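You operate a simulated robot arm through the tools that you are given. There is no shell and no other tool. Be economical: measure what you need, move in short steps, check, and stop when the job is done.

Carry out the task below with a simulated robot arm. There is one attempt and no reset: what you move stays moved.

## Task
Bag the red coil with the thanks card and seal the purple bag.
Fine: fold the flap over and press the whole strip down; leave the other bag unsealed.
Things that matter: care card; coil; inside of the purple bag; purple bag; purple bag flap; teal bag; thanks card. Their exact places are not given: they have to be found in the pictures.

It is judged by the outcome, as a careful person would: the job done as asked, and still so three seconds after it is handed in. It fails if anything else is knocked over, pushed out of place, dropped, spilled or broken. A push-on lid holds only when it is set on centred and level and pressed home; a screw cap is set on level and turned clockwise until tight. Flat cloth is picked up by pressing the open fingertips on it (5 to 10 N) and closing them slowly along it; thin cloth reads only 2 to 8 mm in the jaws.

## Robot
A 7-joint arm with a two-finger parallel gripper, hanging from a carriage that runs on a rail from [-1083, -2] to [1197, 2] (x, y) and turns from -324 to 364 degrees about z. Base frame: it is fixed where the carriage stands at the start and does not move with it; the origin is on the floor, on the carriage's upright axis, x ahead of it, y to its left, z up; the surface under the hand at the start is at about z = 800. Units: mm, degrees, N and s.
With the tool pointing down near the work surface it reaches from about 260 to 700 mm from the robot's upright axis, wherever it stands. Its first joint turns from -166.0 to 166.0 degrees. Places, roughly: inside of the purple bag [900, 300, 800]; purple bag flap [900, 200, 900]. Payload 3.91 kg.
Tool frame: the origin (TCP) lies between the finger pads and is the grasp point; the fingertips stand 30 mm ahead of it; z points along the fingers, y is the line along which they close. Largest opening 110 mm; finger width 20, thickness 10; the body of the gripper, 48 by 112 mm, starts 55 mm behind the TCP.
Orientation is told as [roll, pitch, yaw] about the base's x, y, z axes, in that order, counted from this pose: with the fingers straight down and closing along the base's y, the tool's x points along the base's -x, its y along +y and its z along -z.

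## Interface
- The arm moves only by the tool step_arm. Its argument "plan" is a list of rows, each a list of 3 entries, a list of its own where there are three numbers: the finger opening in mm, from 0 to 110, then the shift along the tool's x, y, z in mm, then the turn, a rotation vector about the tool's x, y, z in degrees. In form: [[claw, [dx, dy, dz], [ax, ay, az]], ...]. A call has 1 to 20 rows; each row is the pose to reach, as a shift and turn from the pose commanded when the call began, along the tool's axes at that moment. Each row takes 0.2 s and may step no farther than 50 mm and 8.6 degrees from the row before; otherwise, or with a gripper value out of range, the whole call is refused. Where a pose cannot be reached the arm comes as near as it can. A force on the tool above 90 N (or 10 N above the force at the start of the call, whichever is more), or a blocked arm, ends the call early, and 0.2 s more pass. Each finger travels about 108 mm/s and halts on what it meets, pressing with about 21 N; the grip force reading is that of the motor and also rises with nothing between the fingers. The clock runs only during rows and for 0.2 s after the last one: add rows that repeat a pose to give the fingers time. It gives the time, the measured TCP pose, the force on the tool (base axes), the opening and the grip force at its end, in the units of the frame above (readings bear some noise), with the torque about the TCP (base axes, N m) and any sound that the robot's microphone picked up.
- Cameras (640 x 400 px; columns grow to the right, rows downward): "scene" is now at [269.4, 43.5, 1392.1]; the picture's right is [0.53, -0.85, 0.00], its down [-0.62, -0.39, -0.69] and it looks along [0.58, 0.36, -0.73] (base axes); focal length 285 px, centre (320, 200). "wrist" rides on the gripper at [72, 17, -103] in the tool frame; the picture's right is [-0.23, 0.97, 0.00], its down [-0.76, -0.18, -0.62] and it looks along [-0.61, -0.14, 0.78] (tool axes); focal length 222 px, centre (320, 200).
- capture(camera): a new picture of that camera. The clock stands still meanwhile.
- slide_trunk(by): slides the trunk up (or, below 0, down) by that many mm; the arm and the scene camera ride with it, the base frame stays. It gives what a move gives, with no picture.
- steer(legs): drives the robot by 1 to 6 legs, each [ahead, left, turn to the left] in mm, mm and degrees, along the robot's own axes; the way and the turn of a leg run together, so that a leg with both is an arc; at most 1500 mm and 180 degrees a leg. The arm and the cameras ride along, it lands a little off, and it stops where it bumps. It keeps to its track: a leg is cut to what the track allows. It gives what a move gives.
- turn_head(pan, tilt): turns the head with the scene camera to pan (to the left, within 155 degrees either way) and tilt (down, from -29 to 69), counted from straight ahead of the robot. It gives what a move gives.
- point_at(camera, pixels): for up to 12 pixels [column, row] of the newest picture of that camera ("zoom" is the newest enlarged one), the place [x, y, z] in the base frame of the surface seen there, good to about 2 mm. The clock stands still meanwhile.
- inspect(camera, box): a new picture of the part [left, top, right, bottom] of that camera's present view, enlarged. The clock stands still meanwhile.
- sign_off(): hands the job in; it is judged then, once.

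Go step by step. Measure first, check grasps and placings, and put right what went wrong. The budget is 80 turns and 48 pictures, counting those below and the enlarged ones. Unless the task says otherwise, let go and move clear before handing in, and close with one line.

The tools are called after "Emit:" by a JSON object that holds its "fn" and its "kwargs". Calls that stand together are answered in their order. step_arm: Moves the arm, as the interface text tells. Its arguments: {"type":"object","properties":{"plan":{"type":"array"}},"required":["plan"]} The other tools are called the same way: slide_trunk (by) slides the trunk up or down; steer (legs) drives the base; turn_head (pan, tilt) turns the head that bears the scene camera; capture (camera) takes a picture; point_at (camera, pixels) gives the place of the surface under pixels of a picture; inspect (camera, box) takes an enlarged picture of a part of a camera's view; sign_off () hands the job in.

At the start:

```text
clock: 0.0
tcp_pos: [438.9, 270.6, 1091.0]
tcp_rot: [0.0, 0.0, 0.0]
contact_force: [-0.6, -0.2, 0.4]
wrist_torque: [0.0, 0.0, -0.01]
finger_gap: 109.9
gripper_force: 0.0
trunk travel left (down, up): [-75.0, 505.0]
robot x, y, heading: [-0.3, -2.1, 0.1]
head pan, tilt: [31.9, 46.7]
```

scene: 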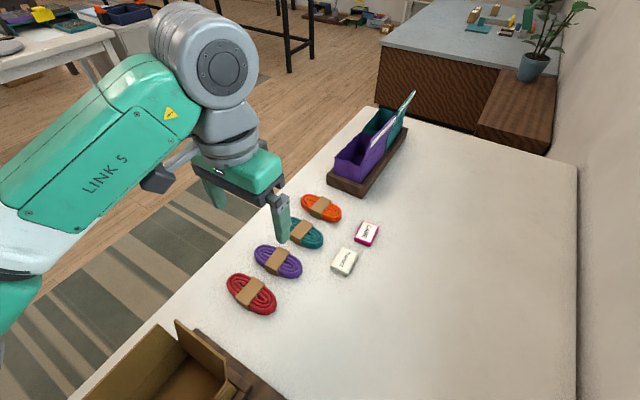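
wrist: 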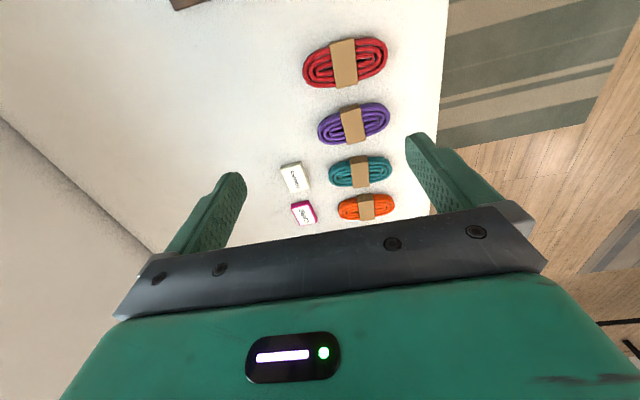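

The scene shows four coils (red at about 251,294), two cards (345,262 and 367,233) and two bags in a rack (around 370,150). I'll enlarge the cards and the bags.

Emit:
{"fn": "inspect", "kwargs": {"camera": "scene", "box": [220, 180, 400, 320]}}

Emit:
{"fn": "point_at", "kwargs": {"camera": "scene", "pixels": [[251, 294], [230, 279], [273, 310], [345, 262], [367, 233], [278, 261], [360, 150], [340, 175], [405, 110], [330, 188], [378, 195], [200, 350]]}}

Emit:
{"fn": "inspect", "kwargs": {"camera": "scene", "box": [310, 80, 430, 200]}}

```text
2.86 times, centred on (310, 250) of scene
```

zoom: 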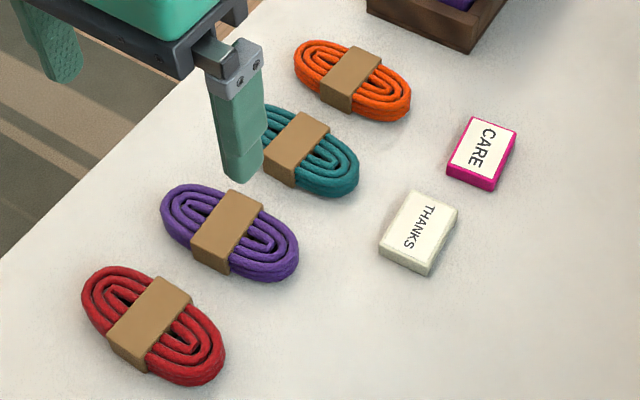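

```text
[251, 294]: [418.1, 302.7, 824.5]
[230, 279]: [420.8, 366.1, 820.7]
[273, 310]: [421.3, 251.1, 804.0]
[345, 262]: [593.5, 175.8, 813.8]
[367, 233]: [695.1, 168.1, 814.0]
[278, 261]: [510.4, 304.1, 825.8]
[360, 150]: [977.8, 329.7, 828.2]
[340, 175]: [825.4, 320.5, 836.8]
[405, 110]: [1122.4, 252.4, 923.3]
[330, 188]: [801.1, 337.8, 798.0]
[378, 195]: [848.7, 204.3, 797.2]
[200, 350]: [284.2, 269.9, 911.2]
```

```text
3.33 times, centred on (370, 140) of scene
```

zoom: 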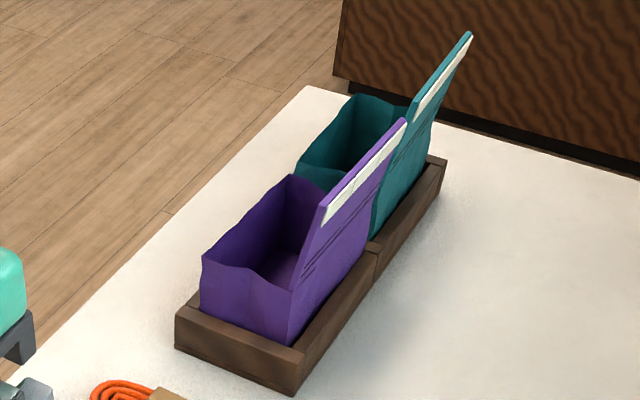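

The zoom labels the pale card (415,230) THANKS and the pink one CARE. I'll measure the purple bag's mouth, flap and rack.

Emit:
{"fn": "point_at", "kwargs": {"camera": "zoom", "pixels": [[203, 258], [289, 294], [290, 177], [321, 210], [404, 122], [325, 222], [285, 265], [300, 280], [325, 188], [248, 268], [180, 318], [298, 360]]}}

Emit:
{"fn": "steer", "kwargs": {"legs": [[470, 0, 0]]}}

Emit:
{"fn": "turn_head", "kwargs": {"pan": 35, "tilt": 50}}

Emit:
{"fn": "capture", "kwargs": {"camera": "scene"}}

```text
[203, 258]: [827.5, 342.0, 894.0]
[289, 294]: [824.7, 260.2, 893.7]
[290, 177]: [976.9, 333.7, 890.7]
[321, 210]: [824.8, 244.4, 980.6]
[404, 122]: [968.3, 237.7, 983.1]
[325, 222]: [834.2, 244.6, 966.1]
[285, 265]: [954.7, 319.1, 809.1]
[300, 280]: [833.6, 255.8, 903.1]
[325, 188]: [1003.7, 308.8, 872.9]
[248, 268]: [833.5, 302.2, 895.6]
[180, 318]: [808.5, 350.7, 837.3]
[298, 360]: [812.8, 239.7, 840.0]
```

```text
clock: 1.2
tcp_pos: [494.1, 274.6, 1089.9]
tcp_rot: [0.2, 0.5, 0.5]
contact_force: [0.6, -0.3, -0.6]
wrist_torque: [-0.01, 0.01, 0.03]
finger_gap: 109.9
gripper_force: 0.0
trunk travel left (down, up): [-75.0, 505.0]
robot x, y, heading: [66.8, 1.3, 0.2]
head pan, tilt: [31.9, 46.7]
stopped in leg 1: the robot was blocked; the commanded pose is now the measured one
```

```text
clock: 1.9
tcp_pos: [494.8, 274.5, 1089.5]
tcp_rot: [0.2, 0.6, 0.4]
contact_force: [-0.8, 0.5, 0.3]
wrist_torque: [-0.02, 0.0, 0.0]
finger_gap: 110.1
gripper_force: 0.1
trunk travel left (down, up): [-75.0, 505.0]
robot x, y, heading: [69.3, 3.7, 0.1]
head pan, tilt: [35.0, 50.0]
```

```text
43 pictures are left
```

scene: 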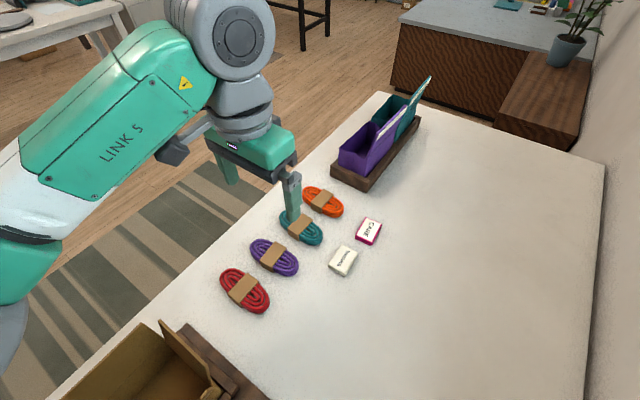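

The drive stopped at x≈67, so something is in the way. I'll look straight down ahead of the carriage to find it.

Emit:
{"fn": "turn_head", "kwargs": {"pan": 10, "tilt": 69}}

Emit:
{"fn": "capture", "kwargs": {"camera": "scene"}}

```text
clock: 2.7
tcp_pos: [495.2, 274.7, 1088.7]
tcp_rot: [0.2, 0.5, 0.4]
contact_force: [-0.4, 0.4, -1.1]
wrist_torque: [-0.02, -0.02, -0.04]
finger_gap: 110.0
gripper_force: 0.0
trunk travel left (down, up): [-75.0, 505.0]
robot x, y, heading: [71.0, 3.6, 0.2]
head pan, tilt: [10.0, 68.8]
```

```text
42 pictures are left
```

scene: 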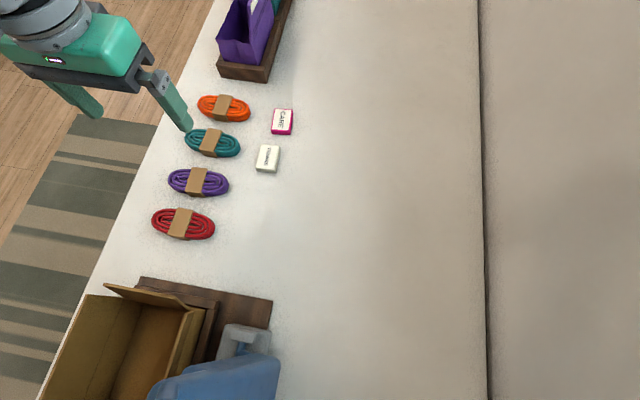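

A blue object stands at (230,365) beside the carton. I'll find where it and the carton are.

Emit:
{"fn": "point_at", "kwargs": {"camera": "scene", "pixels": [[220, 380], [245, 335], [270, 370], [272, 300], [140, 278], [110, 290], [240, 395], [400, 390], [485, 300], [180, 223], [154, 217], [213, 231]]}}

Emit:
{"fn": "turn_head", "kwargs": {"pan": 70, "tilt": 69}}

Emit:
{"fn": "capture", "kwargs": {"camera": "scene"}}

```text
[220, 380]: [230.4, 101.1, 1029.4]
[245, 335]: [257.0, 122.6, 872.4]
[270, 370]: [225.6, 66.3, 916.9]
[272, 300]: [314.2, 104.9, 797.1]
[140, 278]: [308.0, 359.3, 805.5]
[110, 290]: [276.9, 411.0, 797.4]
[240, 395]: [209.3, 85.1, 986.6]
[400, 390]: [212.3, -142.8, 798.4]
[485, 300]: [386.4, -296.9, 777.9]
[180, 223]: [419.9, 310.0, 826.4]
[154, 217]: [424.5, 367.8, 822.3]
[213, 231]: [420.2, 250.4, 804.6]
```

```text
clock: 4.0
tcp_pos: [497.1, 274.7, 1089.5]
tcp_rot: [0.2, 0.5, 0.4]
contact_force: [-0.3, 0.3, 0.7]
wrist_torque: [-0.02, 0.0, 0.0]
finger_gap: 109.9
gripper_force: 0.0
trunk travel left (down, up): [-75.0, 505.0]
robot x, y, heading: [67.8, 2.9, 0.0]
head pan, tilt: [70.0, 68.8]
```

```text
41 pictures are left
```

scene: 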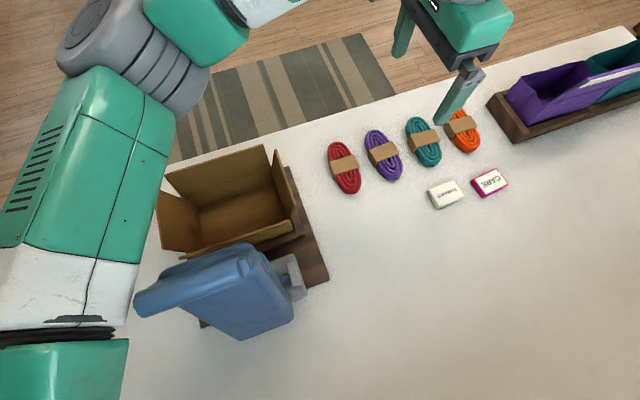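

The arm's green link at (100,330) lies right beside the blue body at (140,300). I'll measure both to see how much to raise the trunk.

Emit:
{"fn": "point_at", "kwargs": {"camera": "scene", "pixels": [[60, 380], [120, 340], [80, 300], [140, 300], [165, 270], [240, 250], [130, 210], [270, 325], [205, 325], [325, 280]]}}

Emit:
{"fn": "inspect", "kwargs": {"camera": "scene", "box": [60, 200, 340, 375]}}

```text
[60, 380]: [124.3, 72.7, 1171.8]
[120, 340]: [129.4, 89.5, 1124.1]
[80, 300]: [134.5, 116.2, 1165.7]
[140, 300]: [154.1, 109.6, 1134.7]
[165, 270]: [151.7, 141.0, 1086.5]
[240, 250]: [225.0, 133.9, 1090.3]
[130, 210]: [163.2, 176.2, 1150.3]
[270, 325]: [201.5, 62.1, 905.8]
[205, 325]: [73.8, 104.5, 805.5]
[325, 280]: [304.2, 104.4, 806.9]
```

```text
2.29 times, centred on (200, 288) of scene
```

zoom: 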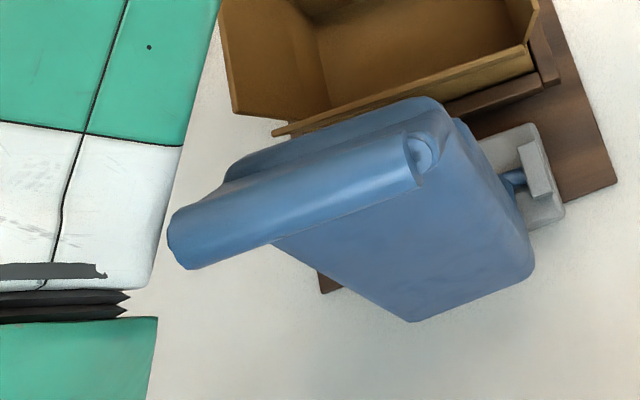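

The blue can reaches about z 1135 and touches the arm's link. I'll back off, raise the trunk well clear of it, then drive over.

Emit:
{"fn": "steer", "kwargs": {"legs": [[-70, 0, 0]]}}

Emit:
{"fn": "slide_trunk", "kwargs": {"by": 330}}

Emit:
{"fn": "capture", "kwargs": {"camera": "scene"}}

```text
clock: 5.0
tcp_pos: [438.2, 273.6, 1094.7]
tcp_rot: [0.0, 0.0, 0.3]
contact_force: [-0.1, -0.6, -0.9]
wrist_torque: [0.02, 0.0, -0.02]
finger_gap: 110.2
gripper_force: 0.1
trunk travel left (down, up): [-75.0, 505.0]
robot x, y, heading: [0.2, -3.1, 0.1]
head pan, tilt: [70.0, 68.8]
```

```text
clock: 8.3
tcp_pos: [438.4, 272.5, 1422.6]
tcp_rot: [0.1, -0.1, 0.4]
contact_force: [-0.3, 0.2, 0.2]
wrist_torque: [-0.02, 0.04, -0.01]
finger_gap: 109.9
gripper_force: 0.1
trunk travel left (down, up): [-405.0, 175.0]
robot x, y, heading: [-1.8, -0.5, 0.3]
head pan, tilt: [70.0, 68.8]
```

```text
39 pictures are left
```

scene: 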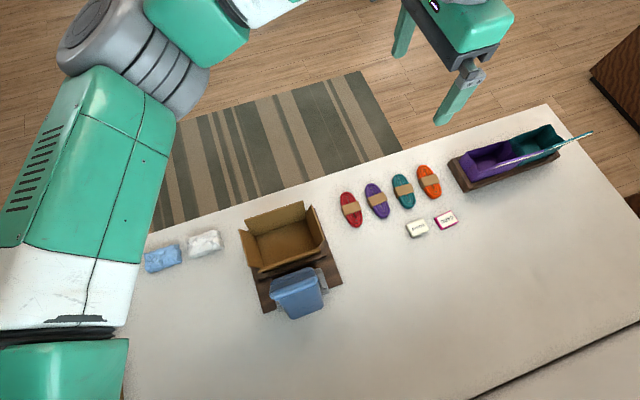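

The blue container is still standing at (300,292). I'll check its height, then drive to x≈350.

Emit:
{"fn": "point_at", "kwargs": {"camera": "scene", "pixels": [[290, 275], [320, 280], [300, 300], [272, 290], [305, 210]]}}

Emit:
{"fn": "steer", "kwargs": {"legs": [[350, 0, 0]]}}

Emit:
{"fn": "turn_head", "kwargs": {"pan": 50, "tilt": 60}}

Emit:
{"fn": "capture", "kwargs": {"camera": "scene"}}

```text
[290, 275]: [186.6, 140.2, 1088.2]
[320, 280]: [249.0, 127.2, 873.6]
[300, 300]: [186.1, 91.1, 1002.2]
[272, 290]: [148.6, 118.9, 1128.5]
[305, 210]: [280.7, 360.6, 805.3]
```

```text
clock: 10.6
tcp_pos: [787.5, 273.7, 1422.6]
tcp_rot: [0.2, 0.0, 0.5]
contact_force: [0.0, -0.2, -0.2]
wrist_torque: [0.0, 0.0, 0.02]
finger_gap: 110.2
gripper_force: 0.0
trunk travel left (down, up): [-405.0, 175.0]
robot x, y, heading: [352.0, 4.5, 0.2]
head pan, tilt: [70.0, 68.8]
```

```text
clock: 11.4
tcp_pos: [787.9, 275.2, 1423.8]
tcp_rot: [0.1, 0.0, 0.5]
contact_force: [0.0, -0.3, -0.5]
wrist_torque: [0.04, 0.0, 0.04]
finger_gap: 110.1
gripper_force: 0.1
trunk travel left (down, up): [-405.0, 175.0]
robot x, y, heading: [350.3, -0.4, -0.1]
head pan, tilt: [50.0, 60.0]
```

```text
38 pictures are left
```

scene: 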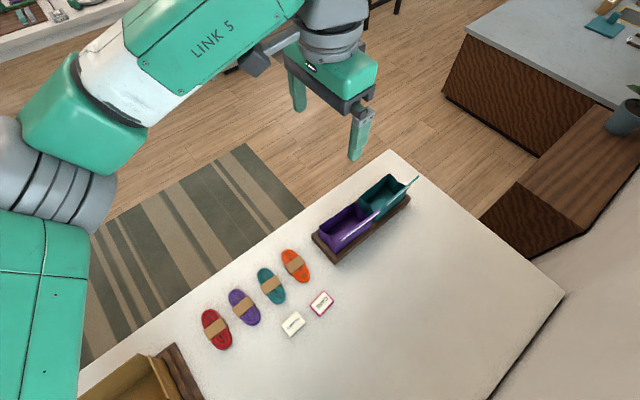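

Now at x≈350 with everything clear. I'll zoom on the coil and card for widths and heights, and on the bag mouth.

Emit:
{"fn": "inspect", "kwargs": {"camera": "scene", "box": [185, 280, 345, 380]}}

Emit:
{"fn": "point_at", "kwargs": {"camera": "zoom", "pixels": [[72, 135], [178, 175], [120, 120], [145, 275], [130, 190], [100, 210], [155, 182], [430, 125], [402, 170], [477, 160], [445, 222], [440, 170]]}}

Emit:
{"fn": "inspect", "kwargs": {"camera": "scene", "box": [300, 165, 428, 265]}}

```text
4.00 times, centred on (265, 330) of scene
```

zoom: 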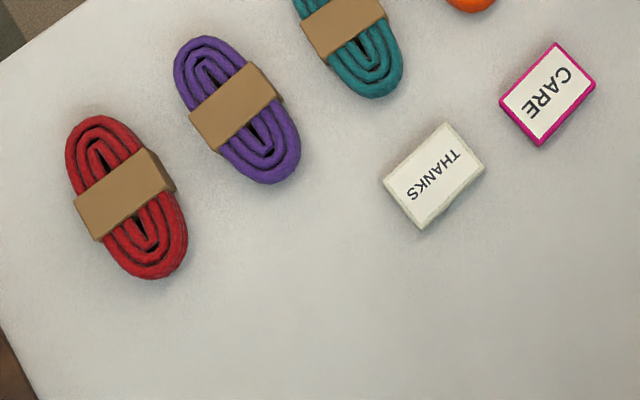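

```text
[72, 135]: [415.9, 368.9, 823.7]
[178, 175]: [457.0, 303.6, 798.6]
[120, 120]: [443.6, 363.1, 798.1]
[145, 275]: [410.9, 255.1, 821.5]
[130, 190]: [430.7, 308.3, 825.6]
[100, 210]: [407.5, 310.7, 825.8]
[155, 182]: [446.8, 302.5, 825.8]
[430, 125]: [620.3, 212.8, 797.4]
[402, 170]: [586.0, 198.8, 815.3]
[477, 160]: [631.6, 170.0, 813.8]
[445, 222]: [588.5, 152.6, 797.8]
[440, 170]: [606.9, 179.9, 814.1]
```

```text
4.00 times, centred on (364, 215) of scene
```

zoom: 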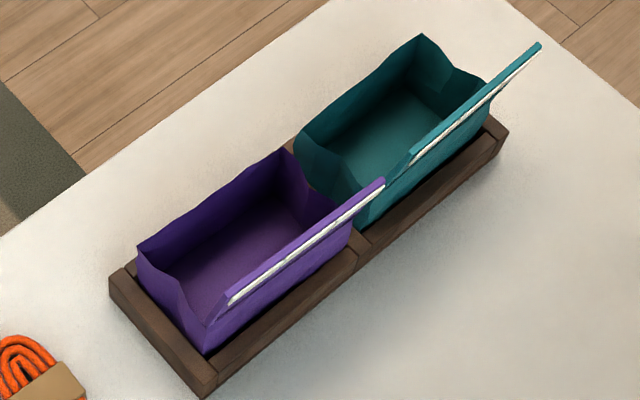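

The card is about 62×42 mm in plan and 16 thick, and the coil is about 118 long along y by about 60 wide. I'll measure the purple bag's mouth and floor.

Emit:
{"fn": "point_at", "kwargs": {"camera": "zoom", "pixels": [[140, 246], [200, 345], [283, 150], [230, 295], [382, 182], [225, 230], [215, 210], [170, 250], [270, 230], [298, 205], [240, 250], [205, 270]]}}

Emit:
{"fn": "slide_trunk", "kwargs": {"by": -200}}

```text
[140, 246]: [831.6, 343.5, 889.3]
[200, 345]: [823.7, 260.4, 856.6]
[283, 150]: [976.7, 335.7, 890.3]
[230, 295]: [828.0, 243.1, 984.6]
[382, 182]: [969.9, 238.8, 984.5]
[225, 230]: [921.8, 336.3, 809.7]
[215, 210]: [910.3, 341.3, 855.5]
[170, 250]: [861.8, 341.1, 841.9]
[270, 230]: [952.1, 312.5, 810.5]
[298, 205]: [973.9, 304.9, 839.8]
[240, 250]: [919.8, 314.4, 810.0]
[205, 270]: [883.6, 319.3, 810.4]
```

```text
clock: 13.6
tcp_pos: [788.4, 274.9, 1223.5]
tcp_rot: [0.0, 0.1, 0.6]
contact_force: [0.3, -0.1, 0.5]
wrist_torque: [0.01, 0.04, -0.01]
finger_gap: 109.9
gripper_force: 0.0
trunk travel left (down, up): [-205.0, 375.0]
robot x, y, heading: [347.7, -0.6, 0.5]
head pan, tilt: [50.0, 60.0]
```

The bag interior is x 827–976, y 257–342, floor 810, rim about 890. I'll move above the red coil with the tool turned 90° so it closes along x.

Emit:
{"fn": "step_arm", "kwargs": {"plan": [[110, [33.5, 3.1, 20.3], [0, 0, -8.13]], [110, [67, 6.2, 40.6], [0, 0, -16.26]], [110, [100.5, 9.3, 60.9], [0, 0, -24.39]], [110, [134, 12.4, 81.2], [0, 0, -32.52]], [110, [167.5, 15.5, 101.5], [0, 0, -40.65]], [110, [201, 18.6, 121.8], [0, 0, -48.78]], [110, [234.5, 21.7, 142.1], [0, 0, -56.9]], [110, [268, 24.8, 162.4], [0, 0, -65]], [110, [301.5, 27.9, 182.7], [0, 0, -73.1]], [110, [335, 31, 203], [0, 0, -81.3]], [110, [368, 34, 223], [0, 0, -89.4]], [110, [368, 34, 223], [0, 0, -89.4]]]}}

Emit:
{"fn": "capture", "kwargs": {"camera": "wrist"}}

```text
clock: 16.4
tcp_pos: [437.4, 346.6, 1017.7]
tcp_rot: [0.6, -2.7, 88.6]
contact_force: [-0.2, 0.5, 0.3]
wrist_torque: [-0.02, 0.0, 0.04]
finger_gap: 110.1
gripper_force: 0.1
trunk travel left (down, up): [-205.0, 375.0]
robot x, y, heading: [352.0, -2.0, -0.4]
head pan, tilt: [50.0, 60.0]
stopped in row 12: the arm was blocked; the commanded pose is now the measured one
```

```text
35 pictures are left
```

wrist: 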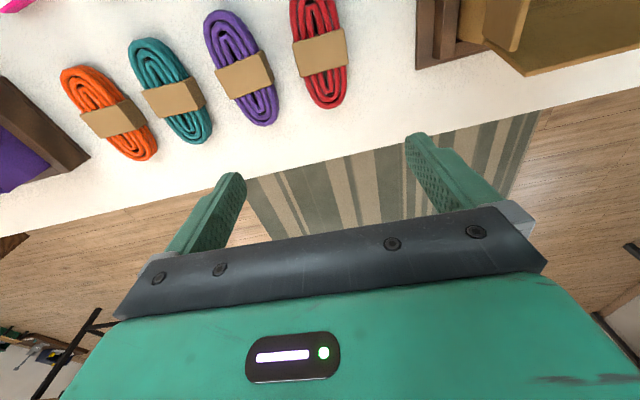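

The arm stopped short at (437,347), with no contact force. I'll retry the small remainder to see whether the limit is real.

Emit:
{"fn": "step_arm", "kwargs": {"plan": [[110, [19, 8, 9], [0, 0, 0]], [110, [38, 17, 18], [0, 0, 0]], [110, [38, 17, 18], [0, 0, 0]], [110, [38, 17, 18], [0, 0, 0]]]}}

```text
clock: 17.6
tcp_pos: [427.4, 336.0, 1004.5]
tcp_rot: [1.2, -4.1, 86.7]
contact_force: [-0.1, 0.0, -0.4]
wrist_torque: [0.0, 0.02, 0.0]
finger_gap: 109.8
gripper_force: 0.1
trunk travel left (down, up): [-205.0, 375.0]
robot x, y, heading: [354.0, 0.5, -0.8]
head pan, tilt: [50.0, 60.0]
stopped in row 4: the arm was blocked; the commanded pose is now the measured one
```

That is a near-axis limit. I'll raise the hand, then drive to x≈800 and turn the carriage left 60°, so the coil lies at a comfortable reach.

Emit:
{"fn": "slide_trunk", "kwargs": {"by": 150}}

Emit:
{"fn": "steer", "kwargs": {"legs": [[446, 0, 0], [0, 0, 60]]}}

Emit:
{"fn": "slide_trunk", "kwargs": {"by": -200}}

```text
clock: 19.3
tcp_pos: [406.2, 269.0, 1132.0]
tcp_rot: [1.2, -0.8, 87.9]
contact_force: [0.2, 0.3, 0.2]
wrist_torque: [-0.04, 0.03, -0.02]
finger_gap: 110.1
gripper_force: 0.0
trunk travel left (down, up): [-355.0, 225.0]
robot x, y, heading: [348.8, -2.0, -0.3]
head pan, tilt: [50.0, 60.0]
```

```text
clock: 24.7
tcp_pos: [590.5, 176.4, 1131.2]
tcp_rot: [1.1, -0.8, 149.6]
contact_force: [0.4, -0.5, 0.7]
wrist_torque: [-0.01, 0.03, 0.0]
finger_gap: 109.9
gripper_force: 0.1
trunk travel left (down, up): [-355.0, 225.0]
robot x, y, heading: [802.6, 2.1, 61.4]
head pan, tilt: [50.0, 60.0]
```

```text
clock: 26.9
tcp_pos: [589.2, 176.6, 932.0]
tcp_rot: [1.1, -0.8, 149.6]
contact_force: [0.0, -0.6, 0.4]
wrist_torque: [0.0, 0.01, 0.02]
finger_gap: 109.8
gripper_force: 0.1
trunk travel left (down, up): [-155.0, 425.0]
robot x, y, heading: [803.4, 2.6, 61.5]
head pan, tilt: [50.0, 60.0]
```

The arm does reach here. I'll go over to the red coil at (420,309) with yaw 90 and look with the wrist camera.

Emit:
{"fn": "step_arm", "kwargs": {"plan": [[110, [-26.6, -3.6, -2], [0, 0, 7.45]], [110, [-53, -7.2, -4], [0, 0, 14.9]], [110, [-79.7, -10.8, -6], [0, 0, 22.35]], [110, [-106.3, -14.4, -9], [0, 0, 29.8]], [110, [-132.8, -18, -11], [0, 0, 37.25]], [110, [-159.4, -21.6, -13], [0, 0, 44.7]], [110, [-186, -25.2, -16], [0, 0, 52.15]], [110, [-212.5, -28.8, -18], [0, 0, 59.6]], [110, [-212.5, -28.8, -18], [0, 0, 59.6]], [110, [-212.5, -28.8, -18], [0, 0, 59.6]]]}}

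Emit:
{"fn": "capture", "kwargs": {"camera": "wrist"}}

```text
clock: 29.1
tcp_pos: [421.3, 309.9, 951.3]
tcp_rot: [1.4, 0.5, 89.9]
contact_force: [-0.1, 0.8, -0.5]
wrist_torque: [-0.01, -0.04, 0.02]
finger_gap: 110.1
gripper_force: 0.0
trunk travel left (down, up): [-155.0, 425.0]
robot x, y, heading: [800.7, 1.6, 61.4]
head pan, tilt: [50.0, 60.0]
```

```text
34 pictures are left
```

wrist: 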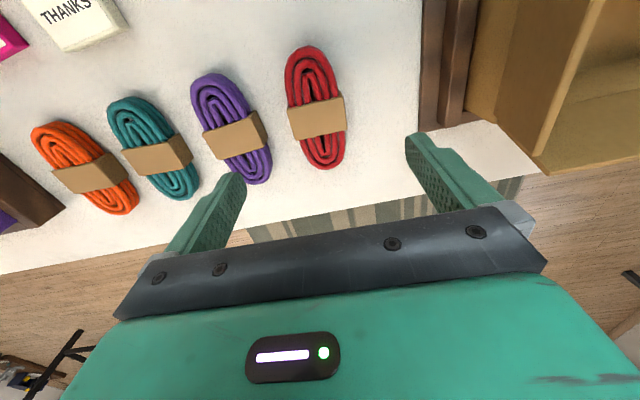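

The red coil is centred near (315,108) of the wrist picture. I'll measure its edges.

Emit:
{"fn": "point_at", "kwargs": {"camera": "wrist", "pixels": [[290, 122], [343, 115], [317, 120], [288, 85], [337, 80], [305, 145], [345, 150], [320, 168], [305, 48], [315, 80], [260, 125], [420, 100]]}}

```text
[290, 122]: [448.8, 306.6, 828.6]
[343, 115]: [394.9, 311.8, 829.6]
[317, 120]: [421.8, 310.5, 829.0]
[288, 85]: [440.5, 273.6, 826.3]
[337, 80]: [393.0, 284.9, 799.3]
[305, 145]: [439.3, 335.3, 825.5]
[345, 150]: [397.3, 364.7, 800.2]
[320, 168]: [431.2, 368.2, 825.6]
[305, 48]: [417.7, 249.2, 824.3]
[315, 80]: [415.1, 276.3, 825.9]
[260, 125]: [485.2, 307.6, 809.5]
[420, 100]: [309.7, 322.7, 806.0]
```

The coil's axis leans about 6°, with the band 60 mm wide and the loops about 50. I'll grip the loop just off the band at (418.5,280) with yaw 84.5, opening 82 to clear the purple coil.

Emit:
{"fn": "step_arm", "kwargs": {"plan": [[82, [15, 1.5, 20], [0, 0, 3]], [82, [30, 3, 50], [0, 0, 5.4]], [82, [30, 3, 75], [0, 0, 5.4]], [82, [30, 3, 95], [0, 0, 5.4]], [82, [30, 3, 110], [0, 0, 5.4]], [82, [30, 3, 116], [0, 0, 5.4]], [82, [30, 3, 116], [0, 0, 5.4]]]}}

Emit:
{"fn": "capture", "kwargs": {"camera": "wrist"}}

```text
clock: 30.7
tcp_pos: [415.9, 278.9, 835.4]
tcp_rot: [1.2, 0.7, 84.6]
contact_force: [0.1, 0.0, -0.4]
wrist_torque: [-0.02, 0.01, -0.01]
finger_gap: 81.8
gripper_force: 0.1
trunk travel left (down, up): [-155.0, 425.0]
robot x, y, heading: [801.1, 2.2, 61.4]
head pan, tilt: [50.0, 60.0]
```

```text
33 pictures are left
```

wrist: 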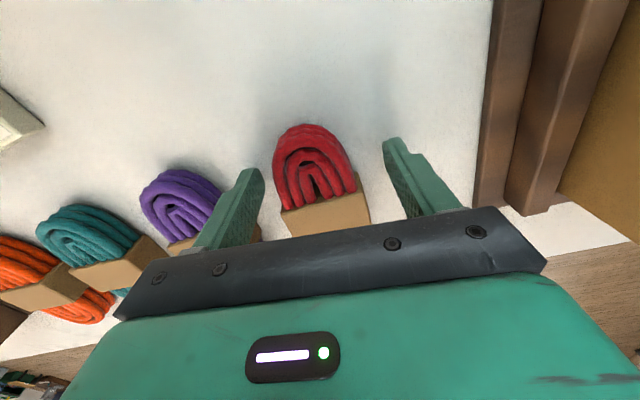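

The coil sits between the fingers, with purple clear. I'll close slowly.

Emit:
{"fn": "step_arm", "kwargs": {"plan": [[70, [0, 0, 0], [0, 0, 0]], [62, [0, 0, 0], [0, 0, 0]], [55, [0, 0, 0], [0, 0, 0]], [48, [0, 0, 0], [0, 0, 0]], [40, [0, 0, 0], [0, 0, 0]], [40, [0, 0, 0], [0, 0, 0]]]}}

```text
clock: 32.1
tcp_pos: [416.4, 277.6, 835.3]
tcp_rot: [1.1, 0.8, 84.6]
contact_force: [0.1, 0.7, -0.4]
wrist_torque: [0.04, 0.0, 0.01]
finger_gap: 57.6
gripper_force: 21.1
trunk travel left (down, up): [-155.0, 425.0]
robot x, y, heading: [801.0, 0.5, 61.4]
head pan, tilt: [50.0, 60.0]
```

It's gripped at 57.6 mm with 21 N. I'll lift and check.

Emit:
{"fn": "step_arm", "kwargs": {"plan": [[40, [0, 0, -15], [0, 0, 0]], [40, [0, 0, -50], [0, 0, 0]], [40, [0, 0, -90], [0, 0, 0]], [40, [0, 0, -130], [0, 0, 0]], [40, [0, 0, -170], [0, 0, 0]], [40, [0, 0, -200], [0, 0, 0]], [40, [0, 0, -200], [0, 0, 0]]]}}

Emit:
{"fn": "capture", "kwargs": {"camera": "wrist"}}

```text
clock: 33.7
tcp_pos: [418.9, 280.6, 1034.9]
tcp_rot: [1.3, 0.8, 84.7]
contact_force: [-0.1, 0.8, 0.2]
wrist_torque: [-0.02, 0.01, -0.01]
finger_gap: 40.2
gripper_force: 0.0
trunk travel left (down, up): [-155.0, 425.0]
robot x, y, heading: [800.6, 1.1, 61.5]
head pan, tilt: [50.0, 60.0]
```

```text
32 pictures are left
```

wrist: 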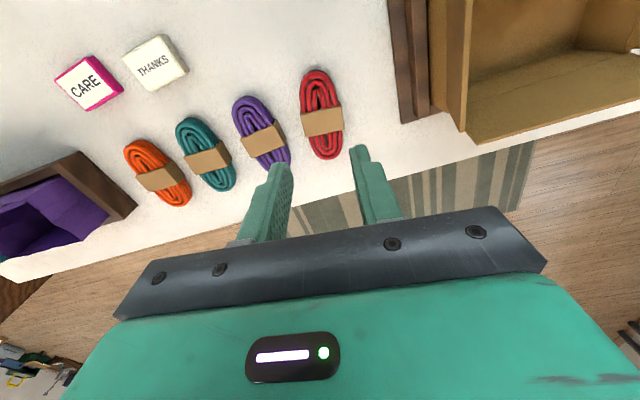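

The loop slipped out; the coil is back on the table at (321,115). I'll grip it at the band instead, after measuring.

Emit:
{"fn": "point_at", "kwargs": {"camera": "wrist", "pixels": [[304, 125], [341, 119], [322, 122], [314, 70], [326, 158], [322, 137], [320, 108], [251, 147]]}}

```text
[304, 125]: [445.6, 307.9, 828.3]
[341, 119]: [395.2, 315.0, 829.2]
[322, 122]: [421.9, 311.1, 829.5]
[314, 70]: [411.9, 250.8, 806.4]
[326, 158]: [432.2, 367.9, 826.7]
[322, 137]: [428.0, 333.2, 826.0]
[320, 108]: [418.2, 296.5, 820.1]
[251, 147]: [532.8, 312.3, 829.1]
```

I'll centre on the band at (421.5,310), yaw 82, tips at about 811.

Emit:
{"fn": "step_arm", "kwargs": {"plan": [[84, [-15, 0, 40], [0, 0, 2.7]], [84, [-29.5, 0, 85], [0, 0, 2.7]], [84, [-29.5, 0, 130], [0, 0, 2.7]], [84, [-29.5, 0, 165], [0, 0, 2.7]], [84, [-29.5, 0, 185], [0, 0, 2.7]], [84, [-29.5, 0, 194], [0, 0, 2.7]], [84, [-29.5, 0, 194], [0, 0, 2.7]], [70, [-29.5, 0, 194], [0, 0, 2.7]], [62, [-29.5, 0, 194], [0, 0, 2.7]], [54, [-29.5, 0, 194], [0, 0, 2.7]], [46, [-29.5, 0, 194], [0, 0, 2.7]], [46, [-29.5, 0, 194], [0, 0, 2.7]], [46, [-29.5, 0, 194], [0, 0, 2.7]]]}}

Emit:
{"fn": "step_arm", "kwargs": {"plan": [[40, [0, 0, -5], [0, 0, 0]], [40, [0, 0, -20], [0, 0, 0]], [40, [0, 0, -40], [0, 0, 0]], [40, [0, 0, -60], [0, 0, 0]]]}}

Emit:
{"fn": "capture", "kwargs": {"camera": "wrist"}}

```text
clock: 36.5
tcp_pos: [417.4, 307.2, 841.8]
tcp_rot: [1.2, 0.7, 81.9]
contact_force: [-0.8, 0.1, 0.8]
wrist_torque: [0.0, -0.06, -0.03]
finger_gap: 57.5
gripper_force: 20.5
trunk travel left (down, up): [-155.0, 425.0]
robot x, y, heading: [801.2, 1.7, 61.3]
head pan, tilt: [50.0, 60.0]
```

```text
clock: 37.5
tcp_pos: [420.5, 307.5, 901.2]
tcp_rot: [1.2, 0.8, 82.1]
contact_force: [-0.1, 0.1, -1.8]
wrist_torque: [-0.04, 0.01, -0.01]
finger_gap: 57.7
gripper_force: 21.0
trunk travel left (down, up): [-155.0, 425.0]
robot x, y, heading: [799.8, -0.6, 61.4]
head pan, tilt: [50.0, 60.0]
```

```text
31 pictures are left
```

wrist: 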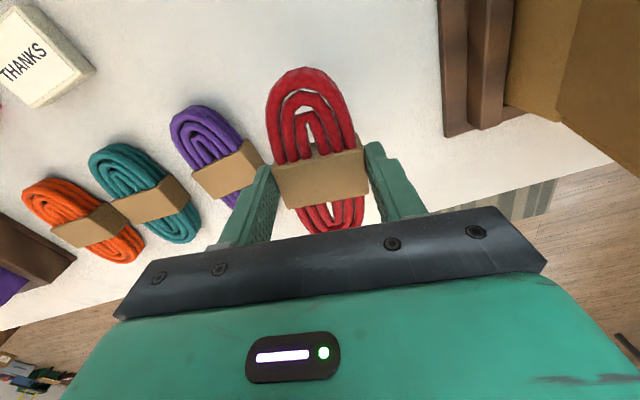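

The coil is held by the band (57.7 mm). I'll raise the trunk, square the carriage and drive to x≈500.

Emit:
{"fn": "slide_trunk", "kwargs": {"by": 170}}

Emit:
{"fn": "steer", "kwargs": {"legs": [[0, 0, -61.4], [-300, 0, 0]]}}

```text
clock: 39.4
tcp_pos: [421.6, 307.6, 1071.7]
tcp_rot: [1.2, 0.8, 81.9]
contact_force: [-0.4, -0.1, -1.5]
wrist_torque: [-0.02, -0.03, 0.01]
finger_gap: 57.7
gripper_force: 21.5
trunk travel left (down, up): [-325.0, 255.0]
robot x, y, heading: [801.7, -3.0, 61.2]
head pan, tilt: [50.0, 60.0]
```

```text
clock: 44.2
tcp_pos: [582.7, 481.4, 1071.1]
tcp_rot: [1.2, 0.8, 21.0]
contact_force: [-0.4, 0.8, -2.6]
wrist_torque: [0.01, 0.01, -0.02]
finger_gap: 57.5
gripper_force: 20.8
trunk travel left (down, up): [-325.0, 255.0]
robot x, y, heading: [502.9, 1.5, 0.4]
head pan, tilt: [50.0, 60.0]
```

I'll move over the bag centre (901,300) and square to yaw 0, staying high.

Emit:
{"fn": "step_arm", "kwargs": {"plan": [[40, [-23.2, -28.3, 0], [0, 0, 2.1]], [40, [-46.4, -56.7, 0], [0, 0, 4.3]], [40, [-69.7, -85, 0], [0, 0, 6.4]], [40, [-92.9, -113.4, 0], [0, 0, 8.6]], [40, [-116.1, -141.7, 0], [0, 0, 10.7]], [40, [-139.3, -170.1, 0], [0, 0, 12.9]], [40, [-162.5, -198.4, 0], [0, 0, 15]], [40, [-185.8, -226.8, 0], [0, 0, 17.2]], [40, [-209, -255.1, 0], [0, 0, 19.3]], [40, [-232.2, -283.5, 0], [0, 0, 21.5]], [40, [-232.2, -283.5, 0], [0, 0, 21.5]], [40, [-232.2, -283.5, 0], [0, 0, 21.5]]]}}

Emit:
{"fn": "capture", "kwargs": {"camera": "wrist"}}

Emit:
{"fn": "turn_head", "kwargs": {"pan": 40, "tilt": 60}}

Emit:
{"fn": "capture", "kwargs": {"camera": "scene"}}

```text
clock: 46.8
tcp_pos: [901.4, 299.7, 1065.3]
tcp_rot: [0.8, 1.2, -0.3]
contact_force: [-0.1, 0.1, -0.7]
wrist_torque: [0.01, 0.0, -0.01]
finger_gap: 57.5
gripper_force: 20.5
trunk travel left (down, up): [-325.0, 255.0]
robot x, y, heading: [500.8, -1.3, 0.6]
head pan, tilt: [50.0, 60.0]
```

```text
30 pictures are left
```

wrist: 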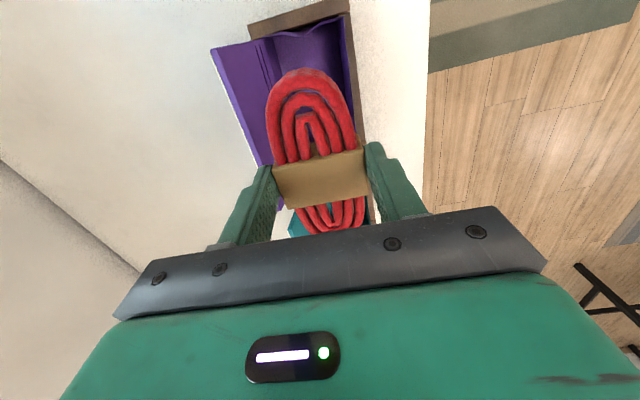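

```text
clock: 47.5
tcp_pos: [902.1, 299.5, 1065.0]
tcp_rot: [0.8, 1.1, -0.4]
contact_force: [0.7, 0.2, -1.2]
wrist_torque: [-0.01, 0.0, -0.01]
finger_gap: 57.7
gripper_force: 20.9
trunk travel left (down, up): [-325.0, 255.0]
robot x, y, heading: [500.5, 1.7, 0.4]
head pan, tilt: [40.0, 60.0]
```

```text
29 pictures are left
```

scene: 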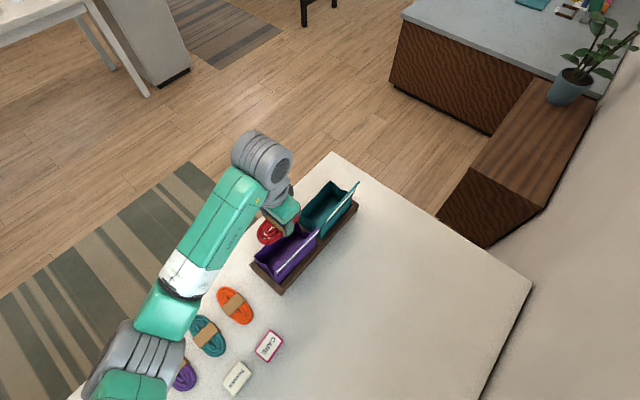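

The wrist view shows the bag's mouth beneath the coil. I'll measure the rim's right wall and the flap hinge line in it.

Emit:
{"fn": "point_at", "kwargs": {"camera": "wrist", "pixels": [[345, 35], [349, 70], [262, 45], [278, 38], [300, 60], [215, 55], [262, 160], [258, 80], [270, 68], [355, 105]]}}

Emit:
{"fn": "inspect", "kwargs": {"camera": "wrist", "box": [200, 0, 400, 125]}}

```text
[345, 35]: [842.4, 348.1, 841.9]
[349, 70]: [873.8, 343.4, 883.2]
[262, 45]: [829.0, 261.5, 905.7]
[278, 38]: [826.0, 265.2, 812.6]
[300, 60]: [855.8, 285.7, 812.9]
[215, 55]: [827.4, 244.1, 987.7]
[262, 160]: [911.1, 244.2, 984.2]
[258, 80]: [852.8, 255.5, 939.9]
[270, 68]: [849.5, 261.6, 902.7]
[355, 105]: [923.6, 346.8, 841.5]
```

```text
3.20 times, centred on (300, 62) of wrist
```

zoom: 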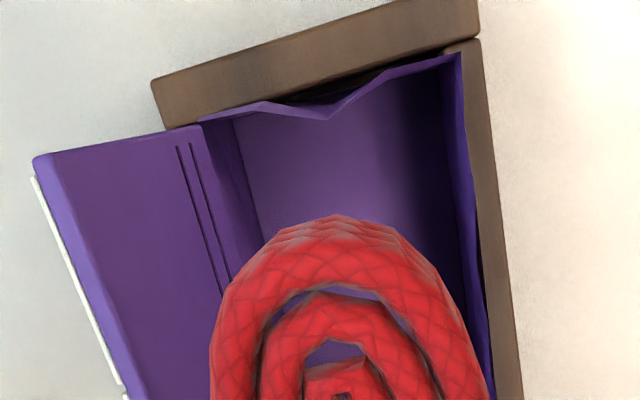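

The interior spans y≈262–343 at the mouth, so the 78 mm-wide hold just fits. I'll lower with tips at rim height so the coil is just inside, centred on y≈304.

Emit:
{"fn": "step_arm", "kwargs": {"plan": [[40, [0, 2, 30], [0, 0, 0]], [40, [0, 4, 60], [0, 0, 0]], [40, [0, 4.5, 90], [0, 0, 0]], [40, [0, 4.5, 110], [0, 0, 0]], [40, [0, 4.5, 125], [0, 0, 0]], [40, [0, 4.5, 133], [0, 0, 0]], [40, [0, 4.5, 139], [0, 0, 0]], [40, [0, 4.5, 139], [0, 0, 0]]]}}

Emit:
{"fn": "capture", "kwargs": {"camera": "wrist"}}

Emit:
{"fn": "inspect", "kwargs": {"camera": "scene", "box": [220, 170, 380, 300]}}

```text
clock: 49.3
tcp_pos: [901.6, 310.2, 926.8]
tcp_rot: [1.0, 1.0, -0.4]
contact_force: [-4.0, -1.0, 37.5]
wrist_torque: [1.19, -0.1, 0.31]
finger_gap: 61.3
gripper_force: 21.3
trunk travel left (down, up): [-325.0, 255.0]
robot x, y, heading: [503.7, 0.3, 0.4]
head pan, tilt: [40.0, 60.0]
```

```text
27 pictures are left
```

wrist: 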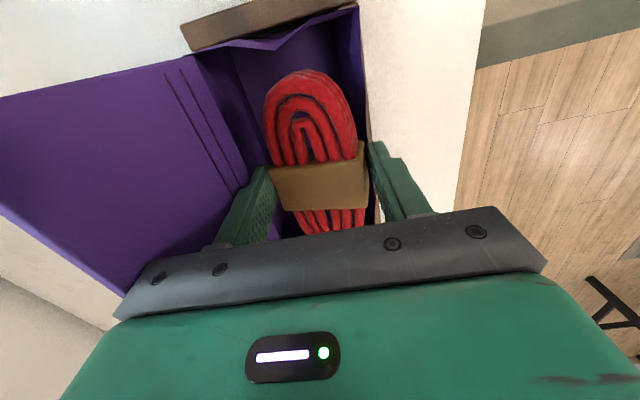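

```text
3.08 times, centred on (300, 235) of scene
```

zoom: 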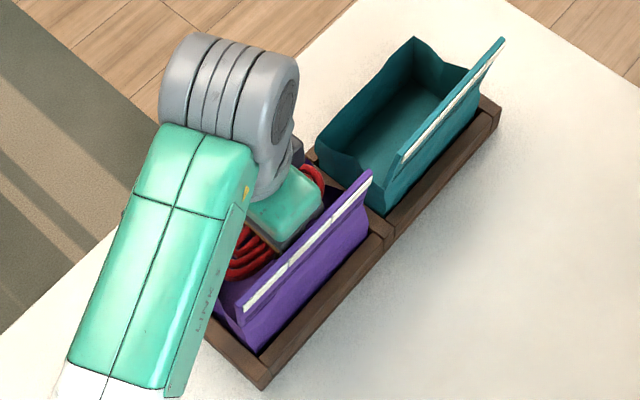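

The reading shows 37 N upward with torque at +y: the right fingertip is sitting on the far rim. I'll lift 15 mm and recheck the position.

Emit:
{"fn": "step_arm", "kwargs": {"plan": [[40, [0, 0, -8], [0, 0, 0]], [40, [0, 0, -16], [0, 0, 0]], [40, [0, 0, -16], [0, 0, 0]]]}}

Emit:
{"fn": "capture", "kwargs": {"camera": "wrist"}}

```text
clock: 50.1
tcp_pos: [899.6, 306.9, 938.9]
tcp_rot: [0.9, 1.2, -0.4]
contact_force: [0.0, 0.3, -1.0]
wrist_torque: [0.0, 0.02, 0.01]
finger_gap: 61.4
gripper_force: 21.5
trunk travel left (down, up): [-325.0, 255.0]
robot x, y, heading: [501.1, 0.6, 0.6]
head pan, tilt: [40.0, 60.0]
```

```text
25 pictures are left
```

wrist: 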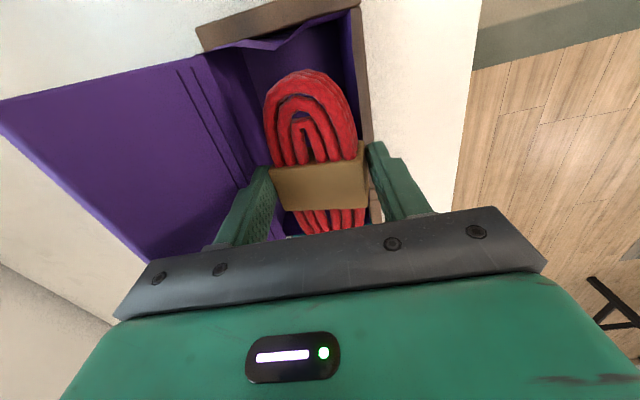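

The coil is still held. I'll measure the band edges against the bag's walls.

Emit:
{"fn": "point_at", "kwargs": {"camera": "wrist", "pixels": [[272, 172], [362, 160], [300, 80], [358, 60], [367, 120], [209, 55], [240, 160], [215, 110], [320, 60], [262, 130]]}}

Emit:
{"fn": "inspect", "kwargs": {"camera": "wrist", "box": [200, 10, 420, 250]}}

```text
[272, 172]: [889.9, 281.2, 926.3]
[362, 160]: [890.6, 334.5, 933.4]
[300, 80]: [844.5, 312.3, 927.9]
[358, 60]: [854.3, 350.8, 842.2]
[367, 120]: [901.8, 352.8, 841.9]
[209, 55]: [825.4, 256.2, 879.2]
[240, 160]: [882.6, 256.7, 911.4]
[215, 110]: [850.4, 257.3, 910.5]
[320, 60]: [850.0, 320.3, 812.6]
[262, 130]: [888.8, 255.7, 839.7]
```

```text
1.67 times, centred on (310, 130) of wrist
```

zoom: 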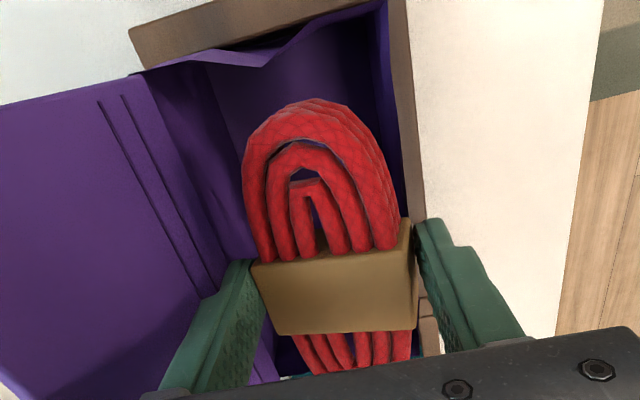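

The band centre is at y≈308 while the mouth centre is at y≈300. I'll shift −7 and lower in small steps.

Emit:
{"fn": "step_arm", "kwargs": {"plan": [[40, [0, -4, 0], [0, 0, 0]], [40, [0, -7, 0], [0, 0, 0]], [40, [0, -7, 0], [0, 0, 0]], [40, [0, -7, 6], [0, 0, 0]], [40, [0, -7, 12], [0, 0, 0]], [40, [0, -7, 12], [0, 0, 0]]]}}

```text
clock: 51.5
tcp_pos: [900.3, 300.4, 927.2]
tcp_rot: [0.7, 1.2, -0.5]
contact_force: [0.0, -0.4, 1.4]
wrist_torque: [0.15, 0.0, 0.03]
finger_gap: 61.4
gripper_force: 21.0
trunk travel left (down, up): [-325.0, 255.0]
robot x, y, heading: [500.7, 1.1, 0.7]
head pan, tilt: [40.0, 60.0]
```

Emit:
{"fn": "step_arm", "kwargs": {"plan": [[40, [0, 0, 4], [0, 0, 0]], [40, [0, 0, 8], [0, 0, 0]], [40, [0, 0, 8], [0, 0, 0]]]}}

Emit:
{"fn": "capture", "kwargs": {"camera": "wrist"}}

```text
clock: 52.3
tcp_pos: [902.0, 306.2, 924.1]
tcp_rot: [1.2, 0.9, -0.3]
contact_force: [-9.2, 2.2, 58.8]
wrist_torque: [2.1, -0.21, 0.3]
finger_gap: 61.2
gripper_force: 21.2
trunk travel left (down, up): [-325.0, 255.0]
robot x, y, heading: [503.9, -2.5, 0.6]
head pan, tilt: [40.0, 60.0]
```

```text
23 pictures are left
```

wrist: 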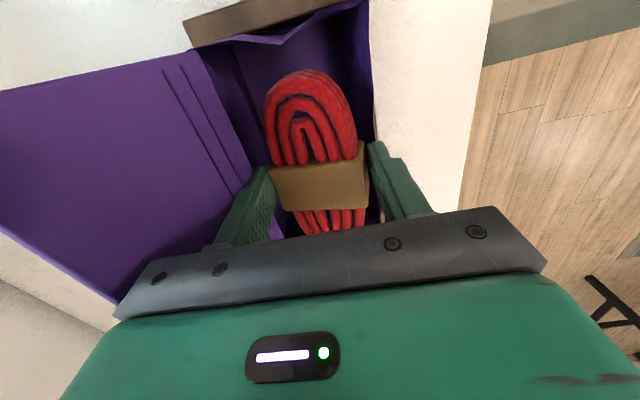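

The walls are rigid, so I'll not push. I'll lift 7 mm, recentre, and release the coil there, already inside the mouth.

Emit:
{"fn": "step_arm", "kwargs": {"plan": [[40, [0, 0, -9], [0, 0, 0]], [40, [0, -4, -9], [0, 0, 0]], [40, [0, -4, -9], [0, 0, 0]]]}}

```text
clock: 53.1
tcp_pos: [901.0, 296.5, 928.3]
tcp_rot: [0.7, 1.3, -0.4]
contact_force: [2.0, 6.8, 2.6]
wrist_torque: [0.48, -0.07, 0.02]
finger_gap: 61.0
gripper_force: 21.1
trunk travel left (down, up): [-325.0, 255.0]
robot x, y, heading: [498.8, -0.5, 0.5]
head pan, tilt: [40.0, 60.0]
```

The hand now leans slightly on the flap side (6.8 N). I'll shift +4 and open.

Emit:
{"fn": "step_arm", "kwargs": {"plan": [[40, [0, 4, 0], [0, 0, 0]], [40, [0, 4, 0], [0, 0, 0]], [66, [0, 4, 0], [0, 0, 0]], [70, [0, 4, 0], [0, 0, 0]], [70, [0, 4, 0], [0, 0, 0]], [70, [0, 4, -10], [0, 0, 0]], [70, [0, 4, -40], [0, 0, 0]], [70, [0, 4, -80], [0, 0, 0]], [70, [0, 4, -120], [0, 0, 0]], [70, [0, 4, -150], [0, 0, 0]]]}}

Emit:
{"fn": "capture", "kwargs": {"camera": "wrist"}}

```text
clock: 55.3
tcp_pos: [903.4, 298.7, 1079.4]
tcp_rot: [0.8, 1.3, -0.4]
contact_force: [-0.1, -0.8, 0.5]
wrist_torque: [0.01, 0.06, 0.0]
finger_gap: 70.2
gripper_force: 0.1
trunk travel left (down, up): [-325.0, 255.0]
robot x, y, heading: [504.5, 2.2, 0.7]
head pan, tilt: [40.0, 60.0]
```

```text
22 pictures are left
```

wrist: 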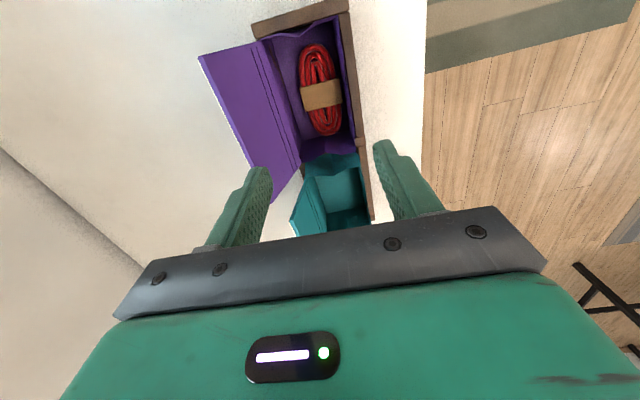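

The coil lies flat in the purple bag. Next is the card: I'll turn the carriage 90°, drive to x≈950 and look at the card from above.

Emit:
{"fn": "steer", "kwargs": {"legs": [[0, 0, 89.5], [0, -446, 0]]}}

Emit:
{"fn": "slide_trunk", "kwargs": {"by": -100}}

```text
clock: 58.9
tcp_pos: [281.1, 453.3, 1080.1]
tcp_rot: [0.9, 1.0, 79.5]
contact_force: [-0.7, -0.1, 0.7]
wrist_torque: [0.0, -0.02, 0.0]
finger_gap: 70.0
gripper_force: 0.0
trunk travel left (down, up): [-325.0, 255.0]
robot x, y, heading: [503.7, 3.5, 80.9]
head pan, tilt: [40.0, 60.0]
stopped in leg 1: the robot was blocked; the commanded pose is now the measured one
```

```text
clock: 59.8
tcp_pos: [284.8, 476.9, 1093.3]
tcp_rot: [9.9, -0.9, 77.9]
contact_force: [1.2, -1.5, 0.0]
wrist_torque: [0.06, -0.02, 0.0]
finger_gap: 69.9
gripper_force: 0.1
trunk travel left (down, up): [-269.0, 311.0]
robot x, y, heading: [515.4, -1.1, 80.4]
head pan, tilt: [40.0, 60.0]
stopped: the arm was blocked; the commanded pose is now the measured one
```

The turn was blocked and then the trunk slide too. I must see what the arm is touching.

Emit:
{"fn": "turn_head", "kwargs": {"pan": 30, "tilt": 60}}

Emit:
{"fn": "capture", "kwargs": {"camera": "scene"}}

Emit:
{"fn": "capture", "kwargs": {"camera": "wrist"}}

```text
clock: 60.6
tcp_pos: [283.7, 479.5, 1092.8]
tcp_rot: [9.6, -1.2, 77.9]
contact_force: [-0.8, -0.1, 0.5]
wrist_torque: [0.02, -0.02, 0.01]
finger_gap: 70.0
gripper_force: 0.1
trunk travel left (down, up): [-269.0, 311.0]
robot x, y, heading: [512.6, 0.6, 80.5]
head pan, tilt: [30.0, 60.0]
```

```text
21 pictures are left
```

scene: 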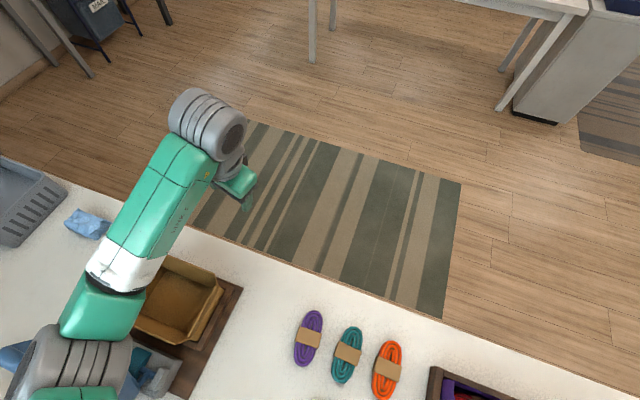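

```text
20 pictures are left
```

wrist: 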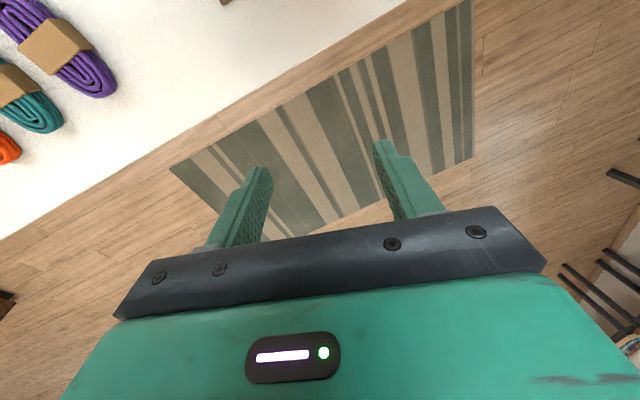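

The elbow at (70,370) came down onto the blue can (15,355). I'll raise straight up off it, then drive away to the right.

Emit:
{"fn": "slide_trunk", "kwargs": {"by": 150}}

Emit:
{"fn": "steer", "kwargs": {"legs": [[73, -430, 0]]}}

Emit:
{"fn": "turn_head", "kwargs": {"pan": 65, "tilt": 50}}

Emit:
{"fn": "capture", "kwargs": {"camera": "scene"}}

```text
clock: 62.3
tcp_pos: [246.2, 473.0, 1244.0]
tcp_rot: [11.1, -0.6, 78.3]
contact_force: [0.2, 0.3, 0.0]
wrist_torque: [0.0, 0.0, 0.02]
finger_gap: 69.9
gripper_force: 0.1
trunk travel left (down, up): [-419.0, 161.0]
robot x, y, heading: [507.7, -0.0, 80.7]
head pan, tilt: [30.0, 60.0]
```

```text
clock: 65.0
tcp_pos: [690.0, 473.5, 1245.2]
tcp_rot: [11.1, -0.7, 78.4]
contact_force: [-0.2, 0.7, 0.2]
wrist_torque: [-0.02, 0.0, -0.02]
finger_gap: 69.9
gripper_force: 0.1
trunk travel left (down, up): [-419.0, 161.0]
robot x, y, heading: [951.3, 0.0, 80.9]
head pan, tilt: [30.0, 60.0]
```

```text
clock: 66.0
tcp_pos: [689.3, 473.7, 1244.2]
tcp_rot: [11.1, -0.6, 78.4]
contact_force: [0.6, 0.3, 0.0]
wrist_torque: [-0.03, -0.01, 0.0]
finger_gap: 70.1
gripper_force: 0.1
trunk travel left (down, up): [-419.0, 161.0]
robot x, y, heading: [949.4, -0.3, 80.5]
head pan, tilt: [65.0, 50.0]
```

```text
19 pictures are left
```

scene: 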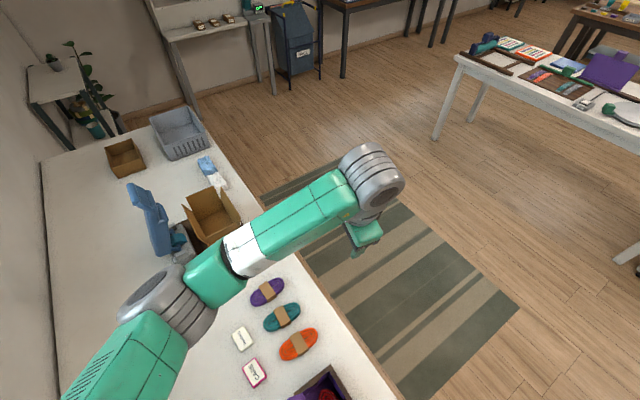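

The blue can is still upright at (155,215). I'll check its top and base against earlier readings, and zoom on it.

Emit:
{"fn": "inspect", "kwargs": {"camera": "scene", "box": [100, 160, 280, 280]}}

Emit:
{"fn": "point_at", "kwargs": {"camera": "scene", "pixels": [[136, 190], [150, 188], [162, 225], [183, 240], [158, 252], [240, 338], [254, 373], [267, 293], [297, 345]]}}

```text
3.33 times, centred on (190, 220) of scene
```

zoom: 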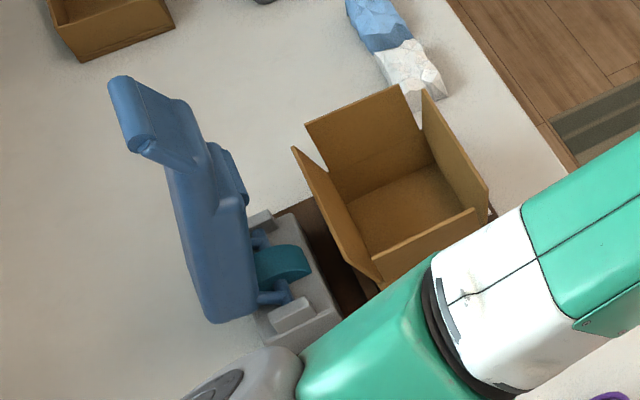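

```text
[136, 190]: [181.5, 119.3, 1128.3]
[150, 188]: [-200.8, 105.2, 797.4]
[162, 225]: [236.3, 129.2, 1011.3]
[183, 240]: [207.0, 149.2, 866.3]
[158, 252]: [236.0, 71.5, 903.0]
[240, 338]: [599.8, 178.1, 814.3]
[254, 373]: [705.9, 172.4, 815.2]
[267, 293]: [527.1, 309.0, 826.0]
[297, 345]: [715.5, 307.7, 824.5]
```

The press's blue arm is unchanged. I'll take out the 11° roll, then lower the trunk.

Emit:
{"fn": "step_arm", "kwargs": {"plan": [[70, [0, 0, 0], [5.5, 0.3, 0]], [70, [0, 0, 0], [11.1, 0.6, 0]], [70, [0, 0, 0], [11.1, 0.6, 0]]]}}

Emit:
{"fn": "slide_trunk", "kwargs": {"by": -220}}

```text
clock: 66.8
tcp_pos: [689.7, 472.2, 1244.1]
tcp_rot: [-0.1, 0.0, 78.5]
contact_force: [0.3, -0.9, 0.4]
wrist_torque: [0.02, 0.0, 0.0]
finger_gap: 69.8
gripper_force: 0.1
trunk travel left (down, up): [-419.0, 161.0]
robot x, y, heading: [953.4, 3.9, 80.7]
head pan, tilt: [65.0, 50.0]
```

```text
clock: 69.2
tcp_pos: [690.5, 473.2, 1024.8]
tcp_rot: [0.0, -0.1, 78.4]
contact_force: [0.4, 0.3, -0.4]
wrist_torque: [0.02, 0.04, 0.01]
finger_gap: 70.1
gripper_force: 0.0
trunk travel left (down, up): [-199.0, 381.0]
robot x, y, heading: [949.9, 7.6, 80.4]
head pan, tilt: [65.0, 50.0]
```

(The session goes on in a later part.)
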